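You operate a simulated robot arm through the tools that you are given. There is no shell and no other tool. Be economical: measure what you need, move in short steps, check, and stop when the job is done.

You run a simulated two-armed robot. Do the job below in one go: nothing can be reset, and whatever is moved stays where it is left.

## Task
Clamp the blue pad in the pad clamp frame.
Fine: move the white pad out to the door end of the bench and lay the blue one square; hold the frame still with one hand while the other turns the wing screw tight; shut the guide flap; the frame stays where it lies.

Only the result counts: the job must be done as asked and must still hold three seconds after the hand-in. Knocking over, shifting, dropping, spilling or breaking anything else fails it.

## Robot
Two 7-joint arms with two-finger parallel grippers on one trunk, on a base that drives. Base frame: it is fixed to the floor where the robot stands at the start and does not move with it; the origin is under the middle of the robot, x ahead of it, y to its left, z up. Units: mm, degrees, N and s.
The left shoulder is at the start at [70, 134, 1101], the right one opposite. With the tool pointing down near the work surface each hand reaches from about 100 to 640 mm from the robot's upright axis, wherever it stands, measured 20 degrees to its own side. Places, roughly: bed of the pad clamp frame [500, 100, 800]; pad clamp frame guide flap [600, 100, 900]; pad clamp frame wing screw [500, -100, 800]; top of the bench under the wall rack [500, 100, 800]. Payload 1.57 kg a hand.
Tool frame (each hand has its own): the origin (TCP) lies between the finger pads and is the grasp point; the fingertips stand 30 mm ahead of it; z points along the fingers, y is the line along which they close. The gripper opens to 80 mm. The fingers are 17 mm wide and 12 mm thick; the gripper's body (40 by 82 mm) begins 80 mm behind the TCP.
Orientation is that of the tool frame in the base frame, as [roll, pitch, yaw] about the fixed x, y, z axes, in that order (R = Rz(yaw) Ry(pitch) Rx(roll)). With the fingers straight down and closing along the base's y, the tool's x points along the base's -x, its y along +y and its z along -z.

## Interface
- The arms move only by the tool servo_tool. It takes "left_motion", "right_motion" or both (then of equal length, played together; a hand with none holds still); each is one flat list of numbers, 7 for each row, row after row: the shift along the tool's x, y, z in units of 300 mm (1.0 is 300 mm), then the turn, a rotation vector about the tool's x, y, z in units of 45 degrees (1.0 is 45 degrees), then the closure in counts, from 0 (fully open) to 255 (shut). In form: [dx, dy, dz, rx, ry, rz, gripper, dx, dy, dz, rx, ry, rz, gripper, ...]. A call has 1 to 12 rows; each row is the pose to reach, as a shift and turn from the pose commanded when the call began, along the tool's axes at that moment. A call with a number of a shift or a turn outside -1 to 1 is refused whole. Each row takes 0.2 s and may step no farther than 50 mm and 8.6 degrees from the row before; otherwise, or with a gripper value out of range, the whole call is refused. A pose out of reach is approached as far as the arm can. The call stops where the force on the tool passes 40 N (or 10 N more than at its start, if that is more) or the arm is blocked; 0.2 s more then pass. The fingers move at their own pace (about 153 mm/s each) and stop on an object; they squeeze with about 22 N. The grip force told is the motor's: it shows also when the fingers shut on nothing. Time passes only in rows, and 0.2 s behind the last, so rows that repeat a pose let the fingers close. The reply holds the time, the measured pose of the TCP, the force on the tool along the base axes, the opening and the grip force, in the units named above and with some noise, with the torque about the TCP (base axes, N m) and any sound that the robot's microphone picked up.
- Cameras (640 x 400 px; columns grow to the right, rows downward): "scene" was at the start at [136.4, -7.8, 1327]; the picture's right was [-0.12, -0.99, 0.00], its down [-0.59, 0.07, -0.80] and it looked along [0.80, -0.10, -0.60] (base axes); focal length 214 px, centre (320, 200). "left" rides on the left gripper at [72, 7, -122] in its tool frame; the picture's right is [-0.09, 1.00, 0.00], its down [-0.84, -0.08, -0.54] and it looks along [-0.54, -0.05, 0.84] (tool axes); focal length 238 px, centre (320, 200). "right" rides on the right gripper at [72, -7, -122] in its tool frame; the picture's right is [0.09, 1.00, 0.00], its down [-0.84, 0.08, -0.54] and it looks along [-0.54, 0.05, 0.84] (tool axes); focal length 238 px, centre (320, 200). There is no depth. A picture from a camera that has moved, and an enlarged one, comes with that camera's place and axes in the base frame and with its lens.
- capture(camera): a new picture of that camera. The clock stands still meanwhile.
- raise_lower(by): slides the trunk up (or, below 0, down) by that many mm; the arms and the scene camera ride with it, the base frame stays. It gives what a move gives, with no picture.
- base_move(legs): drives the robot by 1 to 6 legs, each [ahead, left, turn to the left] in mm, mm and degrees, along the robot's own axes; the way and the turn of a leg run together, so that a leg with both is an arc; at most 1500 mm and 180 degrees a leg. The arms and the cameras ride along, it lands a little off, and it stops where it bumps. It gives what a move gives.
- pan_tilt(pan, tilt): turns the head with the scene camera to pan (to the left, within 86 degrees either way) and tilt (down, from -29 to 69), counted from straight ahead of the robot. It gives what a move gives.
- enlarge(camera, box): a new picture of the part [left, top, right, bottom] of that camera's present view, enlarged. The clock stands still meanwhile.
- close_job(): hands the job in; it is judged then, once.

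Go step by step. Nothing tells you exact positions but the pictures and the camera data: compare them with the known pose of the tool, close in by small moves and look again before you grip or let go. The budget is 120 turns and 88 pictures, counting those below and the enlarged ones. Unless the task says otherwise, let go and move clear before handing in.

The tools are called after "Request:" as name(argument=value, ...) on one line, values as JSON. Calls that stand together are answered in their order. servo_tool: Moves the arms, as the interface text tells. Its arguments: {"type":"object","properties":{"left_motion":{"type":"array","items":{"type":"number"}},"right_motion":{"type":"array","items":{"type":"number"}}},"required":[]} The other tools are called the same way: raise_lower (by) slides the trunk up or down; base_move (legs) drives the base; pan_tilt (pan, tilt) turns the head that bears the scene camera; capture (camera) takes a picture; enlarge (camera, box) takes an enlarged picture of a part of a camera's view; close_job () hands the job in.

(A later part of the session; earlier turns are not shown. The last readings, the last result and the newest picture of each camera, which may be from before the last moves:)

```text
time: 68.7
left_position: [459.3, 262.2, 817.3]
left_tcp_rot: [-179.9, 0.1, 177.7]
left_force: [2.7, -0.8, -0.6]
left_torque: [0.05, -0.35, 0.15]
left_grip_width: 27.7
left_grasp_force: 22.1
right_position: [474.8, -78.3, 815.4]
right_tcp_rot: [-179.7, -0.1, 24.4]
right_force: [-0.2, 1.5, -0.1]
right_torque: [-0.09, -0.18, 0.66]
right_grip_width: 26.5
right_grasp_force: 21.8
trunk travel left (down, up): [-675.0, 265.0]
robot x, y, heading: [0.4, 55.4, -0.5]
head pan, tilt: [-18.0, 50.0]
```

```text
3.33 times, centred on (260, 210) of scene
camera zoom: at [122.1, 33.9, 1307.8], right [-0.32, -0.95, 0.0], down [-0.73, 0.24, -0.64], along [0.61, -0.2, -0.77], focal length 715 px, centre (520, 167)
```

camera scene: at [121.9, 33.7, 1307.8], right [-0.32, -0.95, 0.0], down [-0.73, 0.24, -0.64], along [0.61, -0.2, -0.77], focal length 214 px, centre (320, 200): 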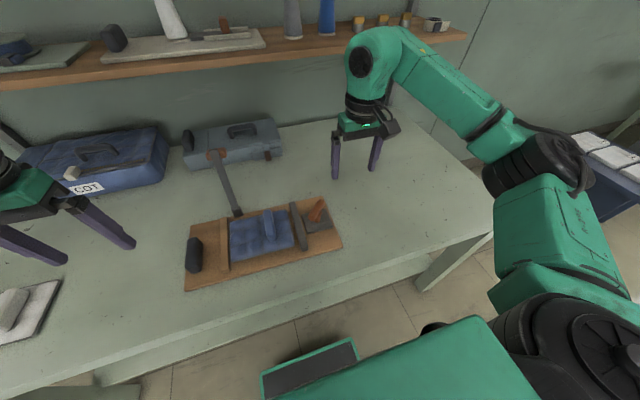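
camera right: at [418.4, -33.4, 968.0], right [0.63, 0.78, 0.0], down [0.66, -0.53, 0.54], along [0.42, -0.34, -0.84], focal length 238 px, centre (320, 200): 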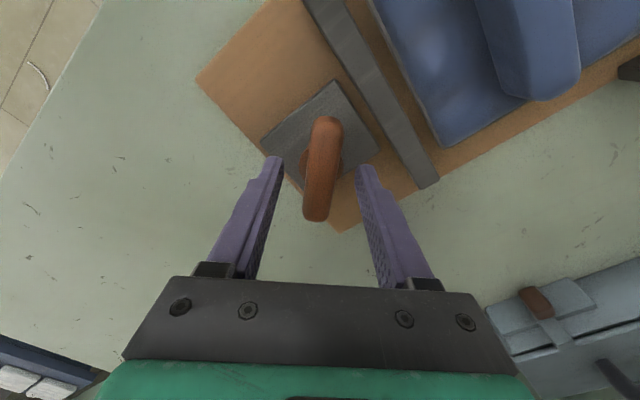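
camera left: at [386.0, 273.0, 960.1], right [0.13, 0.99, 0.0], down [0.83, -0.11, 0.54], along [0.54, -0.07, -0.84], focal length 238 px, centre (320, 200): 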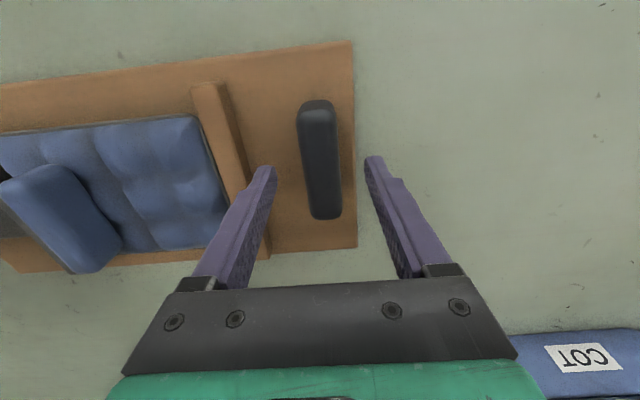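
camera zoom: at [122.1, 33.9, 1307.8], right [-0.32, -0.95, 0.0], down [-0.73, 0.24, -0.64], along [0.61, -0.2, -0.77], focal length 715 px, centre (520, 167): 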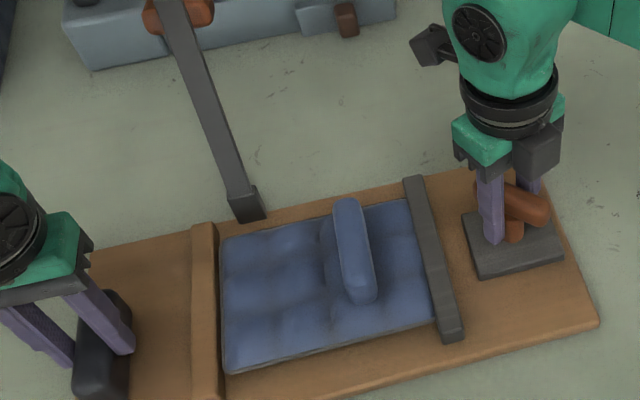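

Resistance is growing and the jaw is at the pad. I turn a bit further in small steps.

Request:
servo_tool(right_motion=[0, 0, 0, 0, 0, 0.12, 255, 0, 0, 0, 0, 0, 0.24, 255, 0, 0, 0, 0, 0, 0.36, 255, 0, 0, 0, 0, 0, 0.36, 255])

Request:
enlarge(camera="scene", box=[170, 150, 350, 270])

Request:
enlarge(camera="right", box=[160, 40, 480, 260])

```text
time: 69.7
left_position: [457.9, 261.9, 818.0]
left_tcp_rot: [-179.9, 0.2, 177.5]
left_force: [4.5, -5.0, 0.0]
left_torque: [0.06, -0.08, 0.49]
left_grip_width: 27.9
left_grasp_force: 21.9
right_position: [474.4, -77.9, 815.0]
right_tcp_rot: [-179.8, 0.1, 8.1]
right_force: [-6.6, 5.0, 2.0]
right_torque: [-0.08, -0.09, 1.04]
right_grip_width: 35.5
right_grasp_force: 21.6
trunk travel left (down, up): [-675.0, 265.0]
robot x, y, heading: [-3.9, 55.8, -0.3]
head pan, tilt: [-18.0, 50.0]
```

```text
3.33 times, centred on (260, 210) of scene
camera zoom: at [121.5, 34.1, 1307.9], right [-0.32, -0.95, 0.0], down [-0.73, 0.24, -0.64], along [0.61, -0.2, -0.77], focal length 715 px, centre (520, 167)
```

zoom: 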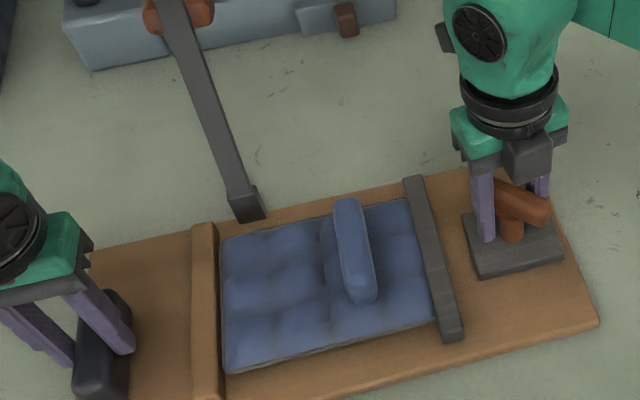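

```text
1.82 times, centred on (320, 150) of right
camera zoom: at [544.4, -61.6, 935.9], right [0.23, -0.97, 0.0], down [-0.82, -0.2, 0.54], along [-0.53, -0.12, -0.84], focal length 433 px, centre (320, 291)
```

zoom: 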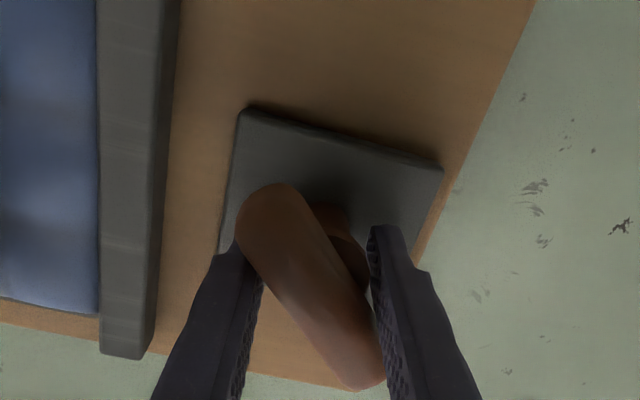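

The wing stopped at about 38 degrees with the fingers skewing on it. I open, realign with the bar, regrip and tighten again to check the stop.

Request:
servo_tool(right_motion=[0, 0, 0, 0, 0, 0, 80, 0, 0, 0, 0, 0, 0, 80, 0, 0, 0, 0, 0, -0.16, 80, 0, 0, 0, 0, 0, -0.33, 80, 0, 0, 0, 0, 0, -0.5, 80, 0, 0, 0, 0, 0, -0.667, 80, 0, 0, 0, 0, 0, -0.667, 255, 0, 0, 0, 0, 0, -0.667, 255, 0, 0, 0, 0, 0, -0.667, 255])

Request:
servo_tool(right_motion=[0, 0, 0, 0, 0, 0.12, 255, 0, 0, 0, 0, 0, 0.24, 255, 0, 0, 0, 0, 0, 0.36, 255, 0, 0, 0, 0, 0, 0.48, 255, 0, 0, 0, 0, 0, 0.6, 255])

Request:
enlarge(camera="right", box=[160, 40, 480, 260])

```text
time: 71.7
left_position: [459.3, 261.3, 817.6]
left_tcp_rot: [-179.8, 0.2, 177.5]
left_force: [1.7, -4.8, 0.1]
left_torque: [0.0, 0.33, 0.4]
left_grip_width: 27.8
left_grasp_force: 21.7
right_position: [473.7, -78.5, 814.9]
right_tcp_rot: [-179.7, -0.1, 38.2]
right_force: [-2.7, 5.8, 2.9]
right_torque: [-0.3, -0.4, 0.21]
right_grip_width: 21.8
right_grasp_force: 22.2
trunk travel left (down, up): [-675.0, 265.0]
robot x, y, heading: [-1.6, 57.9, -0.4]
head pan, tilt: [-18.0, 50.0]
```

```text
time: 72.9
left_position: [458.5, 261.9, 818.0]
left_tcp_rot: [-180.0, 0.1, 177.6]
left_force: [3.9, -2.0, 0.6]
left_torque: [-0.02, -0.17, 0.27]
left_grip_width: 27.7
left_grasp_force: 21.9
right_position: [475.0, -78.9, 814.6]
right_tcp_rot: [-179.8, 0.1, 11.1]
right_force: [-4.1, 2.3, -0.6]
right_torque: [-0.03, -0.2, 1.0]
right_grip_width: 33.7
right_grasp_force: 22.2
trunk travel left (down, up): [-675.0, 265.0]
robot x, y, heading: [0.9, 58.1, -0.5]
head pan, tilt: [-18.0, 50.0]
```

```text
1.82 times, centred on (320, 150) of right
camera zoom: at [543.9, -58.0, 935.6], right [0.28, -0.96, 0.0], down [-0.81, -0.24, 0.54], along [-0.52, -0.15, -0.84], focal length 433 px, centre (320, 291)
```

zoom: 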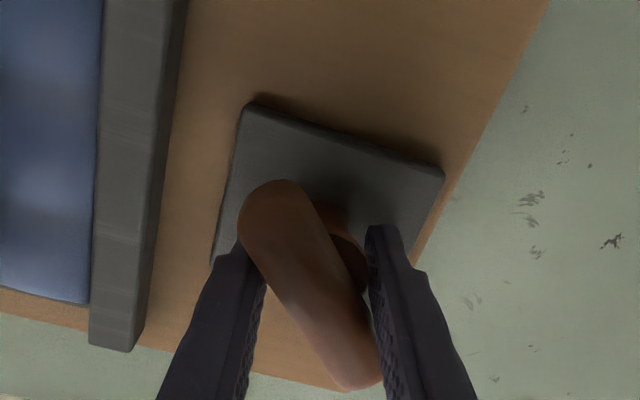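

The wing has reached a firm stop: no further turn under 1 N m. I release the right hand, lift it clear, and inspect the clamp while the left still holds.

Request:
servo_tool(right_motion=[0, 0, 0, 0, 0, -0.1, 120, 0, 0, 0, 0, 0, -0.2, 60, 0, 0, 0, 0, 0, -0.3, 60, 0, 0, -0.1, 0, 0, -0.3, 60, 0, 0, -0.25, 0, 0, -0.3, 60, 0, 0, -0.4, 0, 0, -0.3, 60, 0, 0, -0.55, 0, 0, -0.3, 60])

Request:
enlarge(camera="scene", box=[190, 180, 350, 280])

Request:
capture(camera="right")

```text
time: 74.5
left_position: [458.6, 262.2, 818.1]
left_tcp_rot: [-179.9, 0.1, 177.6]
left_force: [1.1, 1.2, 2.8]
left_torque: [-0.16, -0.09, 0.37]
left_grip_width: 27.9
left_grasp_force: 21.8
right_position: [475.3, -79.4, 976.6]
right_tcp_rot: [-179.8, 0.0, 24.6]
right_force: [0.1, -0.5, 0.1]
right_torque: [0.04, -0.01, 0.03]
right_grip_width: 61.3
right_grasp_force: 0.0
trunk travel left (down, up): [-675.0, 265.0]
robot x, y, heading: [-4.3, 57.2, -0.7]
head pan, tilt: [-18.0, 50.0]
```

```text
4.00 times, centred on (270, 230) of scene
camera zoom: at [121.7, 34.1, 1307.8], right [-0.32, -0.95, 0.0], down [-0.73, 0.24, -0.64], along [0.61, -0.2, -0.77], focal length 858 px, centre (520, 80)
```

zoom: 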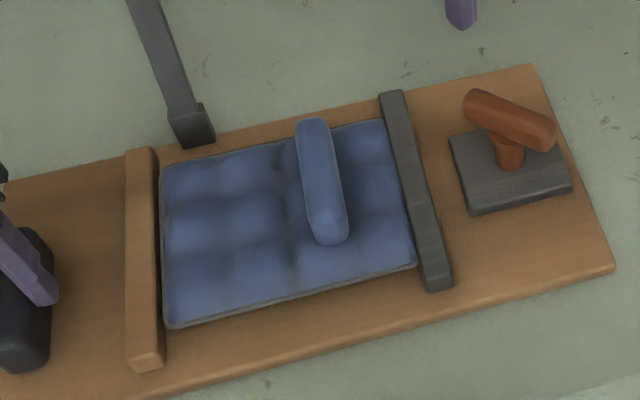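

```text
21 pictures are left
camera right: at [537.5, -43.6, 1098.7], right [0.5, -0.87, 0.0], down [-0.73, -0.42, 0.54], along [-0.47, -0.27, -0.84], focal length 238 px, centre (320, 200)
```

right: 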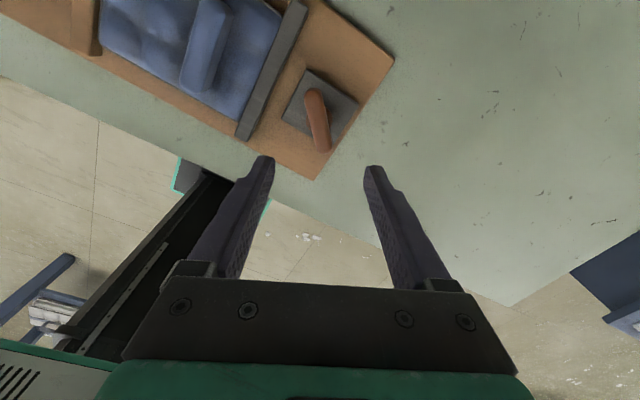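

The blue pad is square and clamped between jaw and rail. I release the left hand, raise it, and shift the base right so the left arm can take the flap.

Request:
servo_tool(left_motion=[0, 0, 0, 0, 0, 0, 200, 0, 0, 0, 0, 0, 0, 64, 0, 0, 0, 0, 0, 0, 64, 0, 0, -0.08, 0, 0, 0, 64, 0, 0, -0.2, 0, 0, 0, 64, 0, 0, -0.33, 0, 0, 0, 64, 0.1, 0, -0.42, 0, 0, 0, 64, 0.2, 0, -0.5, 0, 0, 0, 64, 0.3, 0, -0.5, 0, 0, 0, 64])

Request:
base_move(legs=[[0, -130, 0.5]])

Request:
servo_tool(left_motion=[0, 0, 0, 0, -0.17, 0, 64, 0, 0, 0, 0, -0.34, 0, 64, 0, 0, 0, 0, -0.51, 0, 64, 0, 0, 0, 0, -0.68, 0, 64, 0, 0, 0, 0, -0.85, 0, 64, 0, 0, 0, 0, -1, 0, 64])

Request:
capture(camera="left")

Request:
pan_tilt(pan=15, tilt=42)

Request:
capture(camera="scene")

```text
time: 76.5
left_position: [366.0, 269.8, 969.9]
left_tcp_rot: [-180.0, 0.1, 177.6]
left_force: [-0.5, 0.3, 0.2]
left_torque: [0.02, -0.02, -0.06]
left_grip_width: 60.0
left_grasp_force: 0.1
right_position: [475.6, -79.1, 977.4]
right_tcp_rot: [-179.7, 0.0, 24.6]
right_force: [-0.4, -0.1, -0.3]
right_torque: [0.02, -0.03, -0.02]
right_grip_width: 61.2
right_grasp_force: 0.0
trunk travel left (down, up): [-675.0, 265.0]
robot x, y, heading: [-2.8, 53.3, -0.5]
head pan, tilt: [-18.0, 50.0]
```

```text
time: 77.8
left_position: [364.7, 147.1, 968.8]
left_tcp_rot: [-179.9, 0.1, 177.9]
left_force: [0.1, 0.6, 0.0]
left_torque: [-0.01, -0.02, -0.01]
left_grip_width: 59.8
left_grasp_force: 0.0
right_position: [476.2, -201.3, 976.7]
right_tcp_rot: [-179.8, 0.0, 25.1]
right_force: [-0.1, -0.4, 0.0]
right_torque: [-0.05, 0.02, -0.02]
right_grip_width: 61.2
right_grasp_force: 0.1
trunk travel left (down, up): [-675.0, 265.0]
robot x, y, heading: [-4.9, -73.2, -0.1]
head pan, tilt: [-18.0, 50.0]
```

```text
time: 79.2
left_position: [467.4, 183.0, 1005.6]
left_tcp_rot: [-179.7, 45.3, 179.9]
left_force: [1.2, 0.4, 0.4]
left_torque: [-0.01, 0.03, -0.02]
left_grip_width: 59.9
left_grasp_force: 0.1
left hand out of reach, approached as far as the arm can: row 2, 3, 4, 5, 6
right_position: [475.2, -201.2, 978.3]
right_tcp_rot: [-179.9, 0.1, 25.1]
right_force: [-0.8, 0.0, 0.0]
right_torque: [-0.05, 0.0, 0.05]
right_grip_width: 60.8
right_grasp_force: 0.1
trunk travel left (down, up): [-675.0, 265.0]
robot x, y, heading: [-3.4, -71.9, 0.0]
head pan, tilt: [-18.0, 50.0]
```

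```text
20 pictures are left
camera left: at [329.7, 190.7, 1039.1], right [0.07, 1.0, 0.06], down [0.2, -0.08, 0.98], along [0.98, -0.05, -0.21], focal length 238 px, centre (320, 200)
```

left: 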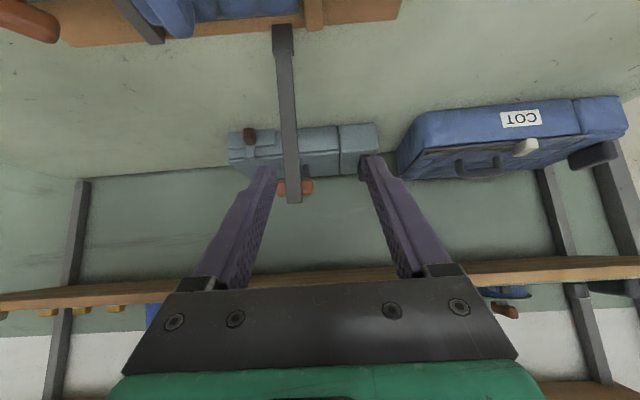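

```text
time: 80.2
left_position: [467.5, 182.5, 1006.5]
left_tcp_rot: [179.9, 45.2, 179.6]
left_force: [-0.4, 0.4, 0.0]
left_torque: [0.01, 0.01, 0.01]
left_grip_width: 60.1
left_grasp_force: 0.1
right_position: [477.7, -203.0, 977.2]
right_tcp_rot: [-179.8, 0.0, 25.1]
right_force: [0.5, 0.7, -1.1]
right_torque: [0.0, -0.02, -0.01]
right_grip_width: 61.2
right_grasp_force: 0.0
trunk travel left (down, up): [-675.0, 265.0]
robot x, y, heading: [0.8, -73.2, 0.2]
head pan, tilt: [15.0, 42.0]
```

```text
19 pictures are left
camera scene: at [129.1, -47.2, 1319.0], right [0.26, -0.97, 0.0], down [-0.65, -0.17, -0.74], along [0.72, 0.19, -0.67], focal length 214 px, centre (320, 200)
```

scene: 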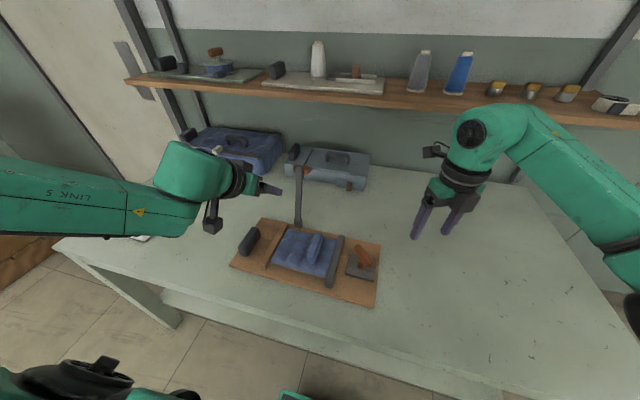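

Left hand is now pitched 45 degrees forward. The flap bar leans slightly back, from its hinge at [585, 143, 775] to its top at [617, 145, 975]. I move to a pre-grasp in front of it.

Request:
servo_tool(left_motion=[-0.045, -0.043, 0.08, 0, 0, 0, 64, -0.09, -0.085, 0.16, 0, 0, 0, 64, -0.136, -0.128, 0.241, 0, 0, 0, 64])

Request:
capture(camera="left")

```text
time: 81.0
left_position: [548.2, 139.1, 983.6]
left_tcp_rot: [-180.0, 44.9, 178.1]
left_force: [0.8, -0.5, 0.0]
left_torque: [0.04, -0.01, 0.01]
left_grip_width: 60.0
left_grasp_force: 0.1
right_position: [477.4, -202.5, 977.5]
right_tcp_rot: [-179.6, 0.0, 25.2]
right_force: [0.1, 0.1, 0.8]
right_torque: [-0.01, 0.04, 0.01]
right_grip_width: 61.2
right_grasp_force: 0.1
trunk travel left (down, up): [-675.0, 265.0]
robot x, y, heading: [-0.1, -67.7, -0.0]
head pan, tilt: [15.0, 42.0]
```

```text
18 pictures are left
camera left: at [411.5, 150.3, 1017.0], right [0.1, 0.99, 0.06], down [0.21, -0.08, 0.98], along [0.97, -0.08, -0.21], focal length 238 px, centre (320, 200)
```

left: 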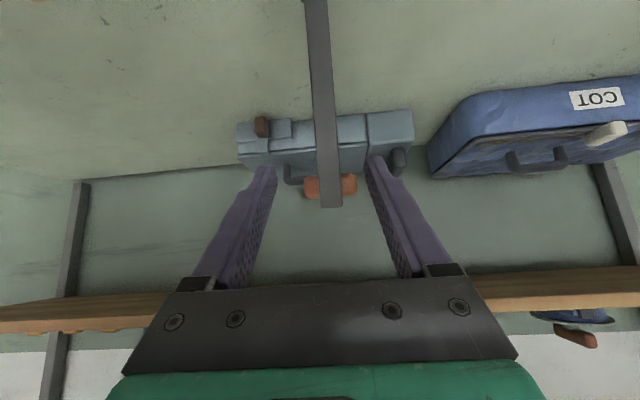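

Request:
servo_tool(left_motion=[0, 0.013, 0.08, 0, 0, 0, 64, 0, 0.013, 0.16, 0, 0, 0, 64, 0, 0.013, 0.233, 0, 0, 0, 64, 0, 0.013, 0.233, 0, 0, 0, 64])

Request:
capture(camera="left")

Request:
enlarge(camera="scene", box=[200, 130, 360, 250])

```text
time: 82.0
left_position: [597.9, 141.3, 934.4]
left_tcp_rot: [-179.8, 45.1, 178.0]
left_force: [0.0, 0.5, 0.1]
left_torque: [-0.01, -0.01, 0.0]
left_grip_width: 60.1
left_grasp_force: 0.1
right_position: [475.3, -201.7, 976.3]
right_tcp_rot: [-179.8, 0.0, 25.1]
right_force: [0.6, 0.3, 0.5]
right_torque: [0.03, -0.02, 0.01]
right_grip_width: 61.2
right_grasp_force: 0.1
trunk travel left (down, up): [-675.0, 265.0]
robot x, y, heading: [-1.4, -69.7, -0.3]
head pan, tilt: [15.0, 42.0]
```

```text
17 pictures are left
camera left: at [460.8, 152.6, 967.9], right [0.1, 0.99, 0.06], down [0.2, -0.08, 0.98], along [0.97, -0.08, -0.21], focal length 238 px, centre (320, 200)
```

left: 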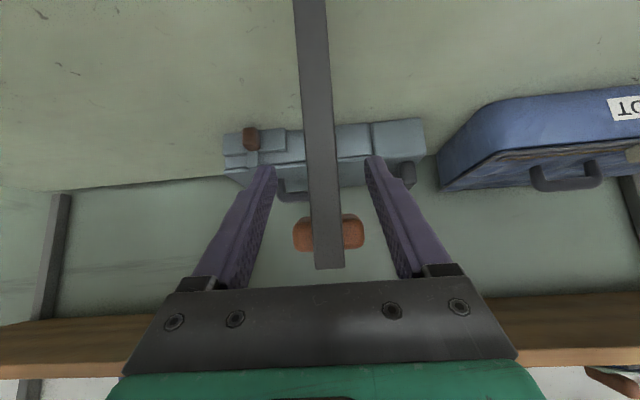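

```text
3.33 times, centred on (280, 190) of scene
camera zoom: at [128.8, -47.0, 1319.1], right [0.26, -0.97, 0.0], down [-0.65, -0.17, -0.74], along [0.72, 0.19, -0.67], focal length 715 px, centre (453, 233)
```

zoom: 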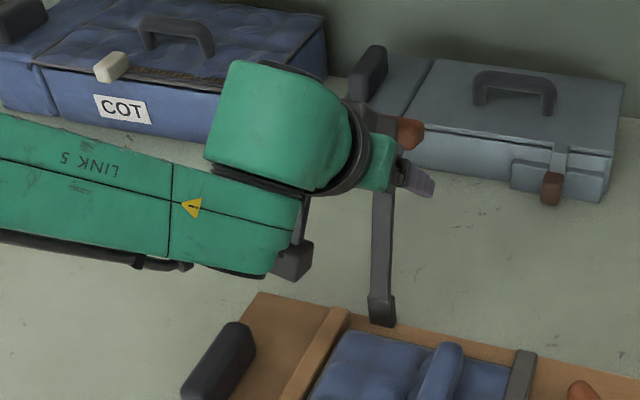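

The bar is between the fingers. Close and check the width.

Request:
servo_tool(left_motion=[0, 0.004, 0, 0, 0, 0, 160, 0, 0.004, 0, 0, 0, 0, 255, 0, 0.004, 0, 0, 0, 0, 255, 0, 0.004, 0, 0, 0, 0, 255])

```text
time: 83.0
left_position: [598.4, 142.6, 933.5]
left_tcp_rot: [-179.9, 45.1, 178.1]
left_force: [1.2, -0.6, 1.1]
left_torque: [0.01, -0.12, 0.0]
left_grip_width: 19.8
left_grasp_force: 22.5
right_position: [475.4, -202.3, 977.1]
right_tcp_rot: [-179.8, 0.1, 25.1]
right_force: [-0.1, 0.0, 0.1]
right_torque: [0.01, 0.01, -0.02]
right_grip_width: 61.2
right_grasp_force: 0.1
trunk travel left (down, up): [-675.0, 265.0]
robot x, y, heading: [3.5, -72.1, 0.3]
head pan, tilt: [15.0, 42.0]
```

Gripped the flap bar (20 mm). I swing it forward along the arc about its hinge, in steps.

Request:
servo_tool(left_motion=[0.026, 0, -0.03, 0, 0, 0, 255, 0.052, 0, -0.061, 0, 0, 0, 255, 0.086, 0, -0.09, 0, 0, 0, 255, 0.119, 0, -0.117, 0, 0, 0, 255, 0.156, 0, -0.14, 0, 0, 0, 255, 0.194, 0, -0.161, 0, 0, 0, 255])

Request:
enlarge(camera="scene", box=[200, 130, 400, 280])

```text
time: 84.4
left_position: [522.4, 143.8, 927.0]
left_tcp_rot: [179.9, 45.3, 178.0]
left_force: [5.2, 1.5, 13.3]
left_torque: [-0.27, -0.31, 0.24]
left_grip_width: 19.2
left_grasp_force: 21.6
right_position: [475.0, -202.2, 978.3]
right_tcp_rot: [-179.8, -0.1, 25.1]
right_force: [0.2, -0.1, 0.4]
right_torque: [-0.01, -0.04, 0.04]
right_grip_width: 61.2
right_grasp_force: 0.0
trunk travel left (down, up): [-675.0, 265.0]
robot x, y, heading: [-0.3, -74.1, -0.3]
head pan, tilt: [15.0, 42.0]
```

```text
2.67 times, centred on (300, 205) of scene
camera zoom: at [127.7, -47.4, 1319.3], right [0.26, -0.97, 0.0], down [-0.65, -0.17, -0.74], along [0.72, 0.19, -0.67], focal length 572 px, centre (373, 187)
```

zoom: 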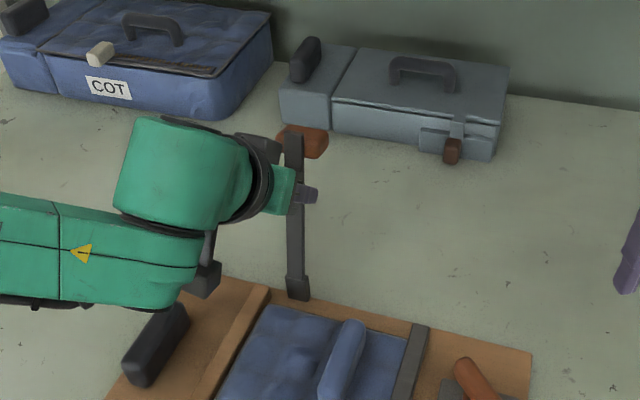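

The flap follows. Continue along the arc.

Request:
servo_tool(left_motion=[0.04, 0, -0.02, 0, 0, 0, 255, 0.08, 0, -0.036, 0, 0, 0, 255, 0.124, 0, -0.046, 0, 0, 0, 255, 0.167, 0, -0.052, 0, 0, 0, 255, 0.212, 0, -0.053, 0, 0, 0, 255, 0.256, 0, -0.052, 0, 0, 0, 255])

Request:
enlarge(camera="scene", box=[200, 130, 400, 280])

```text
time: 85.8
left_position: [455.3, 145.1, 884.3]
left_tcp_rot: [-180.0, 45.1, 178.0]
left_force: [1.3, 1.3, 12.7]
left_torque: [0.12, -0.64, 0.06]
left_grip_width: 19.7
left_grasp_force: 22.2
right_position: [475.0, -202.7, 977.9]
right_tcp_rot: [-179.7, -0.1, 25.1]
right_force: [-0.1, 0.8, 0.1]
right_torque: [0.01, -0.01, 0.01]
right_grip_width: 61.4
right_grasp_force: 0.0
trunk travel left (down, up): [-675.0, 265.0]
robot x, y, heading: [-0.5, -71.9, 0.2]
head pan, tilt: [15.0, 42.0]
```

```text
2.67 times, centred on (300, 205) of scene
camera zoom: at [127.4, -47.5, 1319.3], right [0.26, -0.97, 0.0], down [-0.65, -0.17, -0.74], along [0.72, 0.19, -0.67], focal length 572 px, centre (373, 187)
```

zoom: 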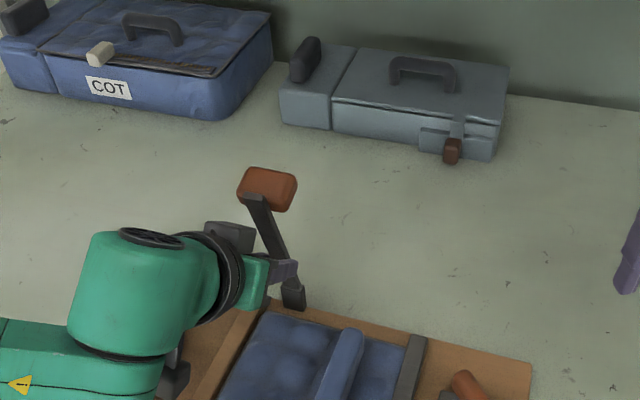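

Request:
servo_tool(left_motion=[0.044, 0, 0.007, 0, 0, 0, 255, 0.087, 0, 0.015, 0, 0, 0, 255, 0.13, 0, 0.03, 0, 0, 0, 255, 0.186, 0, 0.053, 0, 0, 0, 255])

Request:
enlarge(camera="scene", box=[200, 130, 400, 280])

Request:
capture(camera="left")

```text
time: 86.8
left_position: [429.0, 147.0, 832.3]
left_tcp_rot: [-180.0, 45.0, 178.2]
left_force: [0.0, -0.1, 0.0]
left_torque: [0.03, 0.01, 0.03]
left_grip_width: 0.0
left_grasp_force: 21.6
right_position: [476.6, -203.4, 977.6]
right_tcp_rot: [-179.8, 0.1, 25.1]
right_force: [0.0, -0.5, -0.2]
right_torque: [0.0, 0.01, 0.01]
right_grip_width: 61.1
right_grasp_force: 0.1
trunk travel left (down, up): [-675.0, 265.0]
robot x, y, heading: [-1.4, -67.7, -0.2]
head pan, tilt: [15.0, 42.0]
```

```text
2.67 times, centred on (300, 205) of scene
camera zoom: at [129.2, -46.7, 1319.0], right [0.26, -0.97, 0.0], down [-0.65, -0.17, -0.74], along [0.72, 0.19, -0.67], focal length 572 px, centre (373, 187)
```

zoom: 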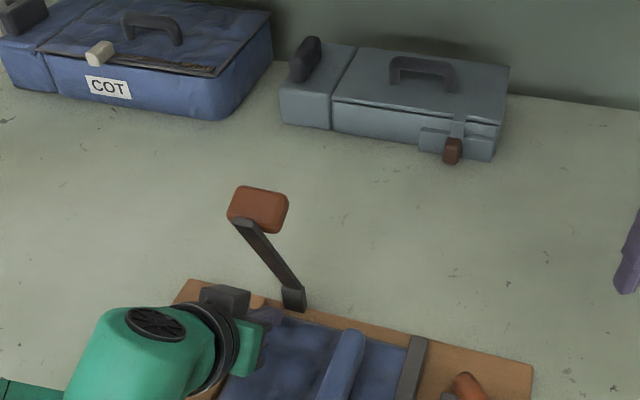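

```text
12 pictures are left
camera left: at [292.7, 158.3, 866.2], right [0.1, 0.99, 0.06], down [0.21, -0.08, 0.97], along [0.97, -0.08, -0.21], focal length 238 px, centre (320, 200)
```

left: 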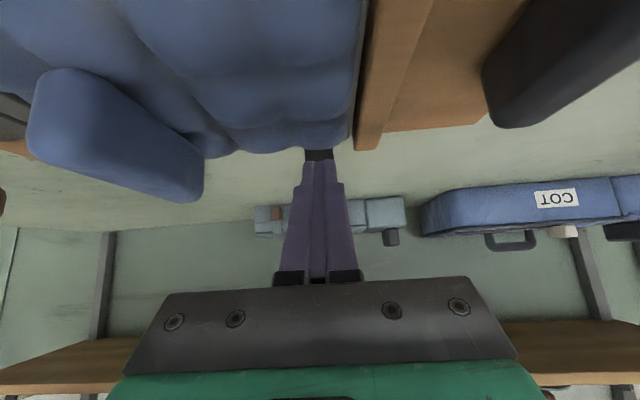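

The bar slipped out near 52 degrees but stays there on its friction hinge. I take the hand out sideways and up, turn it vertical, then push the flap down from above.

Request:
servo_tool(left_motion=[0, 0.12, 0, 0, 0, 0, 255, 0, 0.25, 0, 0, 0, 0, 255, -0.1, 0.25, -0.1, 0, 0, 0, 255, -0.2, 0.25, -0.2, 0, 0, 0, 255, -0.3, 0.25, -0.3, 0, 0, 0, 255, -0.4, 0.25, -0.4, 0, 0, 0, 255])

Request:
servo_tool(left_motion=[0, 0, 0, 0, 0.17, 0, 255, 0, 0, 0, 0, 0.34, 0, 255, 0, 0, 0, 0, 0.51, 0, 255, 0, 0, 0, 0, 0.68, 0, 255, 0, 0, 0, 0, 0.85, 0, 255, 0, 0, 0, 0, 1, 0, 255])

Request:
capture(camera="scene")

```text
time: 88.2
left_position: [453.5, 231.6, 938.3]
left_tcp_rot: [-179.9, 45.0, 178.0]
left_force: [0.5, 0.0, 0.6]
left_torque: [0.02, 0.0, 0.0]
left_grip_width: 0.2
left_grasp_force: 21.0
left hand out of reach, approached as far as the arm can: row 3, 4, 5, 6
right_position: [476.5, -201.6, 977.7]
right_tcp_rot: [-179.8, 0.0, 25.0]
right_force: [0.4, -1.1, 0.2]
right_torque: [-0.02, -0.01, 0.04]
right_grip_width: 61.5
right_grasp_force: 0.1
trunk travel left (down, up): [-675.0, 265.0]
robot x, y, heading: [-2.1, -72.0, 0.3]
head pan, tilt: [15.0, 42.0]
```

```text
time: 89.6
left_position: [455.9, 229.4, 935.4]
left_tcp_rot: [-179.9, -0.2, 178.1]
left_force: [-0.1, -0.4, 0.7]
left_torque: [0.01, 0.01, 0.02]
left_grip_width: 0.0
left_grasp_force: 21.6
right_position: [477.4, -203.6, 977.0]
right_tcp_rot: [-179.7, 0.0, 25.2]
right_force: [-0.3, -0.6, 0.4]
right_torque: [-0.01, 0.01, 0.05]
right_grip_width: 60.9
right_grasp_force: 0.1
trunk travel left (down, up): [-675.0, 265.0]
robot x, y, heading: [-2.1, -74.4, -0.0]
head pan, tilt: [15.0, 42.0]
```

```text
11 pictures are left
camera scene: at [130.1, -47.7, 1318.9], right [0.26, -0.97, 0.0], down [-0.65, -0.17, -0.74], along [0.72, 0.19, -0.67], focal length 214 px, centre (320, 200)
```

scene: 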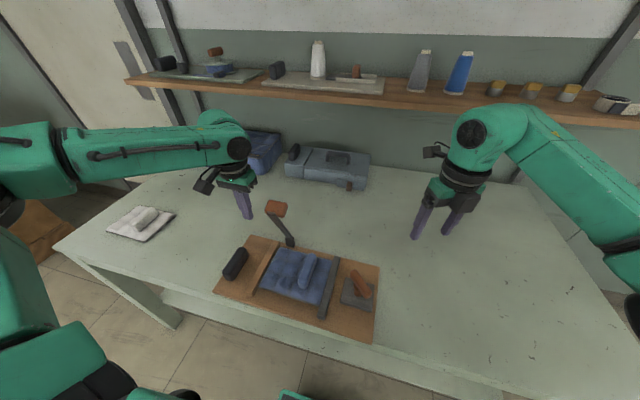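

The frame was dragged about 80 mm toward the robot during the first pull, because the hinge was stiffer than the frame's grip on the bench. I must slide it back. I'll push its front edge with the two open fingers of the left hand around y=50, clear of the flap.

Request:
servo_tool(left_motion=[0, 0, -0.13, 0, 0, 0, 255, 0, 0, -0.25, 0, 0, 0, 255, 0.1, -0.1, -0.25, 0, 0, 0, 200, 0.2, -0.2, -0.25, 0, 0, 0, 100, 0.3, -0.31, -0.25, 0, 0, 0, 0, 0.4, -0.41, -0.25, 0, 0, 0, 0, 0.5, -0.51, -0.25, 0, 0, 0, 0, 0.6, -0.617, -0.25, 0, 0, 0, 0])

Request:
capture(camera="scene")

```text
time: 91.4
left_position: [269.3, 43.7, 1015.9]
left_tcp_rot: [179.8, 0.3, 178.1]
left_force: [0.0, -1.4, 0.5]
left_torque: [0.07, -0.03, 0.01]
left_grip_width: 80.1
left_grasp_force: 0.0
left hand out of reach, approached as far as the arm can: row 8
right_position: [474.1, -205.3, 978.3]
right_tcp_rot: [-179.7, -0.3, 25.0]
right_force: [0.0, 0.1, 0.5]
right_torque: [0.03, -0.02, 0.01]
right_grip_width: 61.4
right_grasp_force: 0.0
trunk travel left (down, up): [-675.0, 265.0]
robot x, y, heading: [-1.1, -68.3, -0.0]
head pan, tilt: [15.0, 42.0]
```

```text
10 pictures are left
camera scene: at [126.2, -52.1, 1319.4], right [0.26, -0.97, 0.0], down [-0.64, -0.17, -0.75], along [0.72, 0.2, -0.67], focal length 214 px, centre (320, 200)
```

scene: 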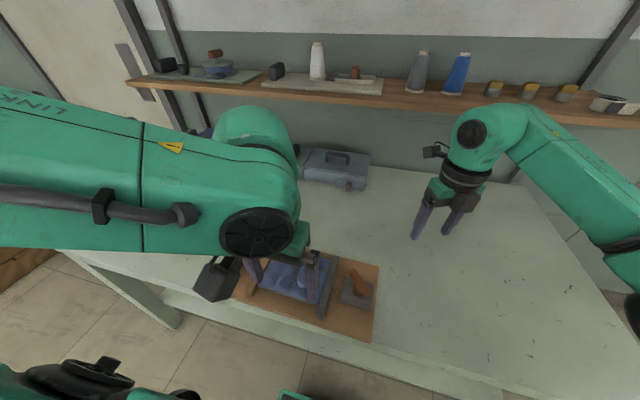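

Request:
servo_tool(left_motion=[0, 0.035, 0.14, 0, 0, 0, 0, 0, 0.07, 0.28, 0, 0, 0, 0, 0, 0.07, 0.42, 0, 0, 0, 0, 0, 0.07, 0.56, 0, 0, 0, 0, 0, 0.07, 0.7, 0, 0, 0, 0, 0, 0.07, 0.765, 0, 0, 0, 0])

Request:
enlarge(camera="left", box=[120, 0, 520, 250])

```text
time: 92.8
left_position: [325.3, 51.6, 825.6]
left_tcp_rot: [-179.8, 0.1, 178.1]
left_force: [-0.3, -0.5, -1.5]
left_torque: [0.01, 0.02, -0.04]
left_grip_width: 80.1
left_grasp_force: 0.1
left hand out of reach, approached as far as the arm can: row 1, 2, 3, 4, 5, 6
right_position: [475.9, -202.8, 976.7]
right_tcp_rot: [-179.8, 0.0, 25.2]
right_force: [-1.1, 0.6, -1.0]
right_torque: [0.01, 0.02, -0.01]
right_grip_width: 61.5
right_grasp_force: 0.1
trunk travel left (down, up): [-675.0, 265.0]
robot x, y, heading: [-1.3, -74.3, -0.0]
head pan, tilt: [15.0, 42.0]
```

```text
1.60 times, centred on (320, 125) of left
camera zoom: at [253.7, 60.5, 945.6], right [0.13, 0.99, 0.0], down [0.83, -0.1, 0.54], along [0.54, -0.07, -0.84], focal length 381 px, centre (320, 320)
```

zoom: 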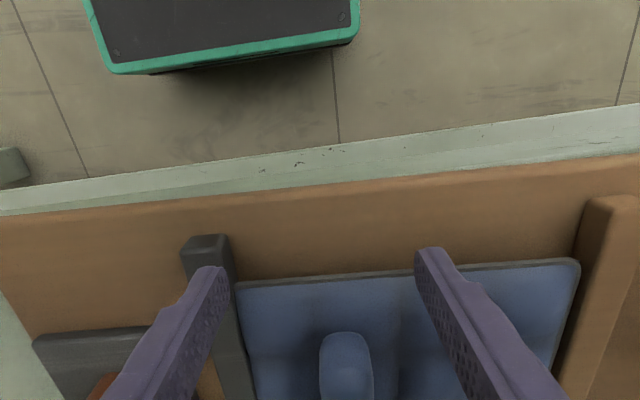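

The arm can't fold that close; the hand stopped above the board without contact. The board's front edge is at x about 297. I'll raise the hand and back the base 150 mm to get room.

Request:
servo_tool(left_motion=[0, 0, -0.12, 0, 0, 0, 0, 0, 0, -0.25, 0, 0, 0, 0])

Request:
base_move(legs=[[-160, 0, 0]])

```text
time: 93.4
left_position: [332.8, 48.6, 898.3]
left_tcp_rot: [-180.0, 0.2, 178.1]
left_force: [-0.2, 0.3, 0.6]
left_torque: [0.0, -0.05, 0.03]
left_grip_width: 80.0
left_grasp_force: 0.0
right_position: [474.5, -201.9, 977.5]
right_tcp_rot: [-179.9, -0.1, 25.1]
right_force: [0.2, -0.1, 0.3]
right_torque: [0.0, -0.03, -0.01]
right_grip_width: 61.3
right_grasp_force: 0.0
trunk travel left (down, up): [-675.0, 265.0]
robot x, y, heading: [-2.2, -72.5, -0.3]
head pan, tilt: [15.0, 42.0]
```

```text
time: 94.8
left_position: [175.6, 48.6, 897.7]
left_tcp_rot: [-179.9, 0.1, 177.8]
left_force: [0.4, -0.2, -0.4]
left_torque: [0.03, 0.0, 0.0]
left_grip_width: 80.2
left_grasp_force: 0.1
right_position: [315.8, -205.5, 975.4]
right_tcp_rot: [-179.7, 0.0, 24.9]
right_force: [0.2, -0.9, -1.0]
right_torque: [-0.01, -0.01, 0.03]
right_grip_width: 61.0
right_grasp_force: 0.1
trunk travel left (down, up): [-675.0, 265.0]
robot x, y, heading: [-160.0, -73.5, -0.1]
head pan, tilt: [15.0, 42.0]
```

Request:
servo_tool(left_motion=[-0.071, 0.019, 0.094, 0, 0, 0, 0, -0.142, 0.038, 0.188, 0, 0, 0, 0, -0.213, 0.057, 0.282, 0, 0, 0, 0, -0.284, 0.076, 0.376, 0, 0, 0, 0, -0.284, 0.076, 0.376, 0, 0, 0, 0])

Request:
enlarge(camera="left", box=[120, 0, 520, 250])

```text
time: 96.0
left_position: [261.1, 70.1, 783.6]
left_tcp_rot: [-180.0, 0.1, 177.7]
left_force: [-0.4, 0.1, -0.2]
left_torque: [-0.02, -0.03, -0.01]
left_grip_width: 80.0
left_grasp_force: 0.1
right_position: [315.6, -205.0, 977.5]
right_tcp_rot: [-179.9, -0.1, 24.9]
right_force: [-1.0, -0.3, -0.4]
right_torque: [0.01, 0.01, 0.0]
right_grip_width: 61.3
right_grasp_force: 0.1
trunk travel left (down, up): [-675.0, 265.0]
robot x, y, heading: [-161.6, -68.6, -0.3]
head pan, tilt: [15.0, 42.0]
```

```text
1.60 times, centred on (320, 125) of left
camera zoom: at [188.5, 79.4, 904.2], right [0.13, 0.99, 0.0], down [0.83, -0.11, 0.54], along [0.54, -0.07, -0.84], focal length 381 px, centre (320, 320)
```

zoom: 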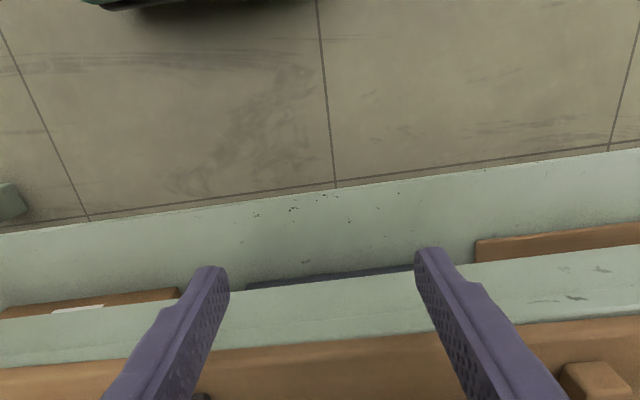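

Fingers are in front of the board edge, just above bench level. I push forward slowly, stopping short of the goal to check.

Request:
servo_tool(left_motion=[-0.04, 0, -0.006, 0, 0, 0, 0, -0.07, 0, -0.006, 0, 0, 0, 0, -0.1, 0.002, -0.006, 0, 0, 0, 0, -0.13, 0.004, -0.006, 0, 0, 0, 0, -0.16, 0.006, -0.006, 0, 0, 0, 0, -0.19, 0.008, -0.006, 0, 0, 0, 0, -0.22, 0.01, -0.006, 0, 0, 0, 0, -0.25, 0.012, -0.006, 0, 0, 0, 0, -0.28, 0.014, -0.006, 0, 0, 0, 0, -0.3, 0.015, -0.006, 0, 0, 0, 0])

Request:
pan_tilt(pan=8, tilt=38)

Request:
capture(camera="scene")

```text
time: 98.2
left_position: [321.0, 89.0, 807.6]
left_tcp_rot: [-179.9, 0.1, 177.8]
left_force: [-0.4, 0.6, 0.6]
left_torque: [-0.01, 0.02, 0.01]
left_grip_width: 80.1
left_grasp_force: 0.1
left hand out of reach, approached as far as the arm can: row 3, 4, 5, 6, 7, 8, 9, 10
right_position: [316.0, -206.5, 975.7]
right_tcp_rot: [-179.8, 0.0, 24.9]
right_force: [-0.3, 1.2, -0.1]
right_torque: [0.01, -0.02, 0.02]
right_grip_width: 61.2
right_grasp_force: 0.0
trunk travel left (down, up): [-675.0, 265.0]
robot x, y, heading: [-160.4, -69.7, -0.3]
head pan, tilt: [15.0, 42.0]
```

```text
time: 98.9
left_position: [318.8, 89.9, 809.0]
left_tcp_rot: [-179.8, 0.0, 177.7]
left_force: [0.0, -0.1, -0.8]
left_torque: [-0.03, 0.0, 0.0]
left_grip_width: 80.1
left_grasp_force: 0.1
right_position: [316.0, -204.9, 978.5]
right_tcp_rot: [-179.8, 0.1, 24.9]
right_force: [0.0, 0.4, 1.1]
right_torque: [-0.02, 0.03, 0.01]
right_grip_width: 61.0
right_grasp_force: 0.0
trunk travel left (down, up): [-675.0, 265.0]
robot x, y, heading: [-161.9, -70.8, -0.2]
head pan, tilt: [8.0, 38.0]
```

```text
7 pictures are left
camera scene: at [-26.2, -57.0, 1325.0], right [0.14, -0.99, 0.0], down [-0.61, -0.08, -0.79], along [0.78, 0.11, -0.62], focal length 214 px, centre (320, 200)
```

scene: 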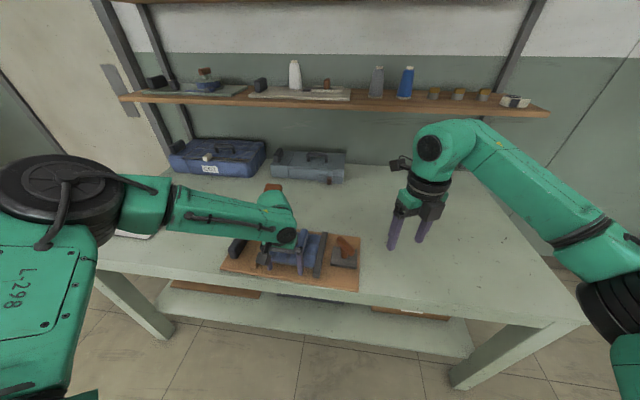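

The arm ran into its own reach limit and rose harmlessly above the board; the frame hasn't moved. I'll go back to the spot in front of the edge and push by driving the base instead.

Request:
servo_tool(left_motion=[0.06, -0.02, -0.02, 0, 0, 0, 0, 0.13, -0.04, -0.02, 0, 0, 0, 0, 0.193, -0.06, 0, 0, 0, 0, 0, 0.193, -0.06, 0.04, 0, 0, 0, 0, 0.193, -0.06, 0.08, 0, 0, 0, 0, 0.193, -0.06, 0.08, 0, 0, 0, 0])

```text
time: 100.3
left_position: [260.8, 72.8, 782.1]
left_tcp_rot: [180.0, 0.1, 177.8]
left_force: [0.1, 1.1, -0.3]
left_torque: [0.01, 0.01, -0.03]
left_grip_width: 80.2
left_grasp_force: 0.1
right_position: [315.9, -204.3, 976.3]
right_tcp_rot: [-179.8, 0.0, 24.9]
right_force: [-0.9, -0.8, 0.2]
right_torque: [-0.03, -0.02, 0.01]
right_grip_width: 61.4
right_grasp_force: 0.0
trunk travel left (down, up): [-675.0, 265.0]
robot x, y, heading: [-160.9, -72.2, -0.5]
head pan, tilt: [8.0, 38.0]
```

Request:
servo_tool(left_motion=[0, 0, -0.011, 0, 0, 0, 0])

Request:
base_move(legs=[[45, 0, 0]])

```text
time: 100.7
left_position: [261.6, 73.7, 787.6]
left_tcp_rot: [-179.9, -0.1, 177.8]
left_force: [-0.8, -0.2, -0.3]
left_torque: [0.0, 0.0, 0.0]
left_grip_width: 79.9
left_grasp_force: 0.2
right_position: [315.3, -205.2, 977.0]
right_tcp_rot: [-179.8, 0.1, 25.0]
right_force: [0.5, 0.9, 0.4]
right_torque: [-0.03, -0.03, -0.02]
right_grip_width: 61.4
right_grasp_force: 0.0
trunk travel left (down, up): [-675.0, 265.0]
robot x, y, heading: [-159.3, -72.3, -0.4]
head pan, tilt: [8.0, 38.0]
```

```text
time: 101.6
left_position: [304.6, 73.2, 787.4]
left_tcp_rot: [179.9, 0.2, 177.7]
left_force: [0.0, -0.7, -0.1]
left_torque: [-0.01, -0.02, 0.01]
left_grip_width: 80.0
left_grasp_force: 0.1
right_position: [358.5, -204.1, 978.7]
right_tcp_rot: [-179.8, -0.1, 24.8]
right_force: [0.7, -0.2, -0.7]
right_torque: [-0.01, -0.02, -0.03]
right_grip_width: 61.3
right_grasp_force: 0.0
trunk travel left (down, up): [-675.0, 265.0]
robot x, y, heading: [-117.9, -69.2, -0.3]
head pan, tilt: [8.0, 38.0]
```

Request:
enlarge(camera="left", box=[120, 50, 520, 300])

```text
1.60 times, centred on (320, 175) of left
camera zoom: at [232.4, 82.8, 908.2], right [0.13, 0.99, 0.0], down [0.83, -0.11, 0.54], along [0.54, -0.07, -0.84], focal length 381 px, centre (320, 240)
```

zoom: 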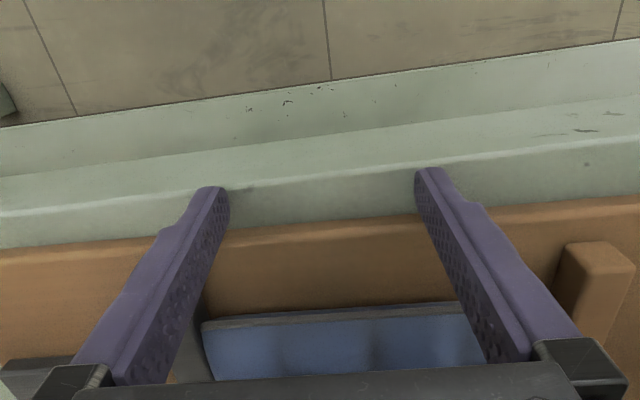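

The board is being pushed (its front edge is now near x=315). Continue by driving ahead.

Request:
base_move(legs=[[52, 0, 0]])

Request:
pan_tilt(pan=5, tilt=45)

Request:
enlarge(camera="scene", box=[160, 130, 400, 280])

```text
time: 102.5
left_position: [355.0, 73.1, 787.8]
left_tcp_rot: [-179.9, 0.3, 177.8]
left_force: [-1.0, -0.9, 0.0]
left_torque: [0.04, -0.01, 0.01]
left_grip_width: 79.9
left_grasp_force: 0.1
right_position: [408.6, -205.2, 977.9]
right_tcp_rot: [-179.8, -0.1, 24.9]
right_force: [0.1, 0.2, -0.3]
right_torque: [0.01, -0.01, -0.01]
right_grip_width: 61.4
right_grasp_force: 0.1
trunk travel left (down, up): [-675.0, 265.0]
robot x, y, heading: [-69.7, -71.5, -0.5]
head pan, tilt: [8.0, 38.0]
```

```text
time: 103.2
left_position: [356.6, 71.8, 786.1]
left_tcp_rot: [180.0, 0.0, 177.8]
left_force: [0.2, 0.2, 0.3]
left_torque: [0.01, -0.02, -0.01]
left_grip_width: 79.8
left_grasp_force: 0.0
right_position: [411.9, -204.4, 978.2]
right_tcp_rot: [-179.8, 0.1, 25.0]
right_force: [-0.7, 0.2, 0.4]
right_torque: [0.0, -0.03, 0.0]
right_grip_width: 61.1
right_grasp_force: 0.1
trunk travel left (down, up): [-675.0, 265.0]
robot x, y, heading: [-65.4, -69.9, -0.2]
head pan, tilt: [5.0, 45.0]
```

```text
2.67 times, centred on (280, 205) of scene
camera zoom: at [65.5, -62.3, 1314.7], right [0.08, -1.0, 0.0], down [-0.71, -0.06, -0.71], along [0.7, 0.06, -0.71], focal length 572 px, centre (427, 187)
```

zoom: 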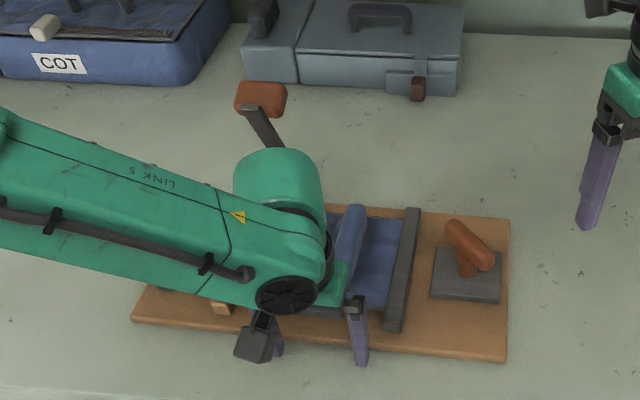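

By the screw-stem position and finger contact, the frame needs about 9 mm more, plus a slight alignment to -1.8 degrees. I do the rest with a small servo push.

Request:
servo_tool(left_motion=[-0.01, 0, 0, 0, 0, -0.01, 0, -0.02, 0, 0, 0, 0, -0.01, 0, -0.03, 0, 0, 0, 0, -0.01, 0, -0.03, 0, 0, 0, 0, -0.01, 0])

```text
time: 104.2
left_position: [364.8, 72.8, 786.3]
left_tcp_rot: [179.9, 0.1, 178.3]
left_force: [-2.4, 0.1, 0.5]
left_torque: [-0.03, 0.04, -0.11]
left_grip_width: 79.9
left_grasp_force: 0.1
right_position: [408.6, -205.2, 977.7]
right_tcp_rot: [-179.8, -0.1, 24.9]
right_force: [-0.3, -0.3, 0.3]
right_torque: [0.01, -0.01, -0.02]
right_grip_width: 61.2
right_grasp_force: 0.1
trunk travel left (down, up): [-675.0, 265.0]
robot x, y, heading: [-66.4, -71.0, -0.2]
head pan, tilt: [5.0, 45.0]
```

Frame is back in place. Now I back off, rise, close the fingers and go above the flap's wooden grip.

Request:
servo_tool(left_motion=[0.07, 0, 0, 0, 0, 0, 0, 0.07, 0, -0.15, 0, 0, 0, 0, 0.07, 0, -0.3, 0, 0, 0, 100, 0.07, 0, -0.45, 0, 0, 0, 200, 0.07, 0, -0.6, 0, 0, 0, 255, 0.07, 0, -0.73, 0, 0, 0, 255, 0, 0.1, -0.73, 0, 0, 0, 255, -0.1, 0.19, -0.73, 0, 0, 0, 255, -0.2, 0.24, -0.73, 0, 0, 0, 255])

Request:
capture(camera="scene")

```text
time: 106.2
left_position: [429.3, 144.5, 1005.1]
left_tcp_rot: [-180.0, 0.0, 178.3]
left_force: [-0.2, -1.2, 0.5]
left_torque: [0.03, 0.04, -0.02]
left_grip_width: 0.0
left_grasp_force: 21.1
right_position: [412.2, -204.2, 976.2]
right_tcp_rot: [-179.7, -0.1, 24.9]
right_force: [0.4, -0.5, 0.0]
right_torque: [0.02, 0.04, -0.03]
right_grip_width: 61.1
right_grasp_force: 0.0
trunk travel left (down, up): [-675.0, 265.0]
robot x, y, heading: [-65.0, -70.6, -0.2]
head pan, tilt: [5.0, 45.0]
```

```text
4 pictures are left
camera scene: at [65.7, -62.8, 1314.6], right [0.08, -1.0, 0.0], down [-0.71, -0.06, -0.71], along [0.7, 0.06, -0.71], focal length 214 px, centre (320, 200)
```

scene: 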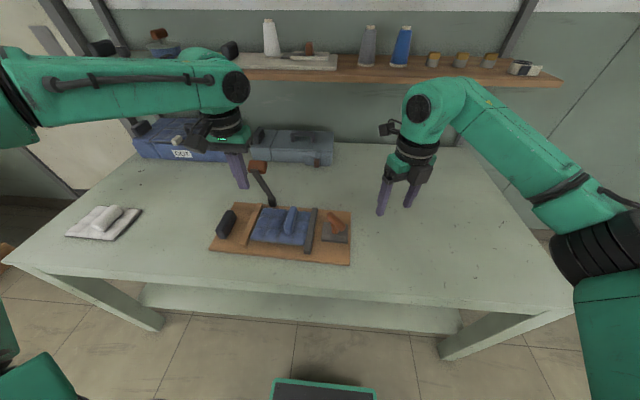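

The flap is actually still nearly upright (about 12 degrees forward). To avoid dragging the frame again I'll press the grip mainly downward, which also loads the frame. First raise, drive the base ahead to x about 0 for reach, and look.

Request:
servo_tool(left_motion=[0, 0, -0.07, 0, 0, 0, 255, 0, 0, -0.13, 0, 0, 0, 255])

Request:
base_move(legs=[[68, 0, 0]])

Request:
servo_tool(left_motion=[-0.06, 0, 0, 0, 0, 0, 255, -0.11, 0, 0, 0, 0, 0, 255])

Request:
capture(camera="left")

```text
time: 106.8
left_position: [427.4, 143.1, 1043.5]
left_tcp_rot: [-180.0, 0.1, 178.2]
left_force: [0.9, 1.2, 0.0]
left_torque: [-0.01, -0.01, -0.02]
left_grip_width: 0.0
left_grasp_force: 21.6
right_position: [410.8, -205.8, 978.5]
right_tcp_rot: [-179.8, -0.1, 24.8]
right_force: [0.7, 0.0, 1.3]
right_torque: [0.0, -0.01, 0.01]
right_grip_width: 61.2
right_grasp_force: 0.0
trunk travel left (down, up): [-675.0, 265.0]
robot x, y, heading: [-67.5, -70.2, -0.3]
head pan, tilt: [5.0, 45.0]
```

```text
time: 107.8
left_position: [492.3, 141.5, 1044.7]
left_tcp_rot: [-180.0, 0.2, 178.1]
left_force: [-0.6, -0.6, 0.3]
left_torque: [0.0, 0.02, -0.02]
left_grip_width: 0.0
left_grasp_force: 21.2
right_position: [474.5, -206.5, 978.4]
right_tcp_rot: [-179.7, -0.2, 24.9]
right_force: [0.1, 0.2, -0.1]
right_torque: [-0.03, 0.03, -0.01]
right_grip_width: 61.3
right_grasp_force: 0.1
trunk travel left (down, up): [-675.0, 265.0]
robot x, y, heading: [0.4, -67.5, -0.6]
head pan, tilt: [5.0, 45.0]
```

```text
time: 108.4
left_position: [527.3, 142.0, 1043.1]
left_tcp_rot: [-180.0, 0.0, 178.1]
left_force: [0.2, -0.4, 0.8]
left_torque: [-0.01, 0.0, 0.03]
left_grip_width: 0.0
left_grasp_force: 21.1
right_position: [477.5, -205.5, 976.5]
right_tcp_rot: [-179.7, 0.1, 24.8]
right_force: [0.4, -0.2, -0.5]
right_torque: [0.0, -0.01, 0.03]
right_grip_width: 61.0
right_grasp_force: 0.1
trunk travel left (down, up): [-675.0, 265.0]
robot x, y, heading: [0.7, -70.4, -0.4]
head pan, tilt: [5.0, 45.0]
```

```text
3 pictures are left
camera left: at [456.0, 151.1, 1163.9], right [0.13, 0.99, 0.0], down [0.83, -0.11, 0.54], along [0.54, -0.07, -0.84], focal length 238 px, centre (320, 200)
```

left: 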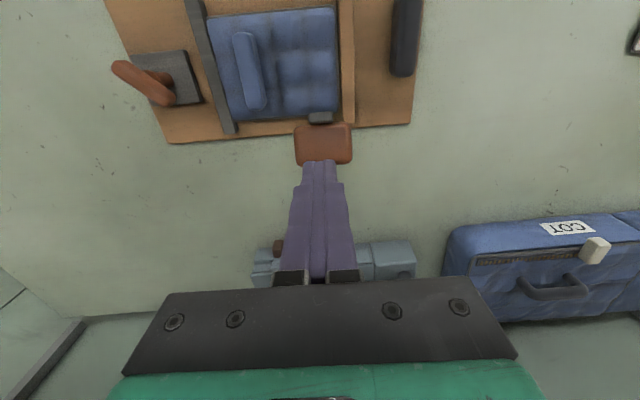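

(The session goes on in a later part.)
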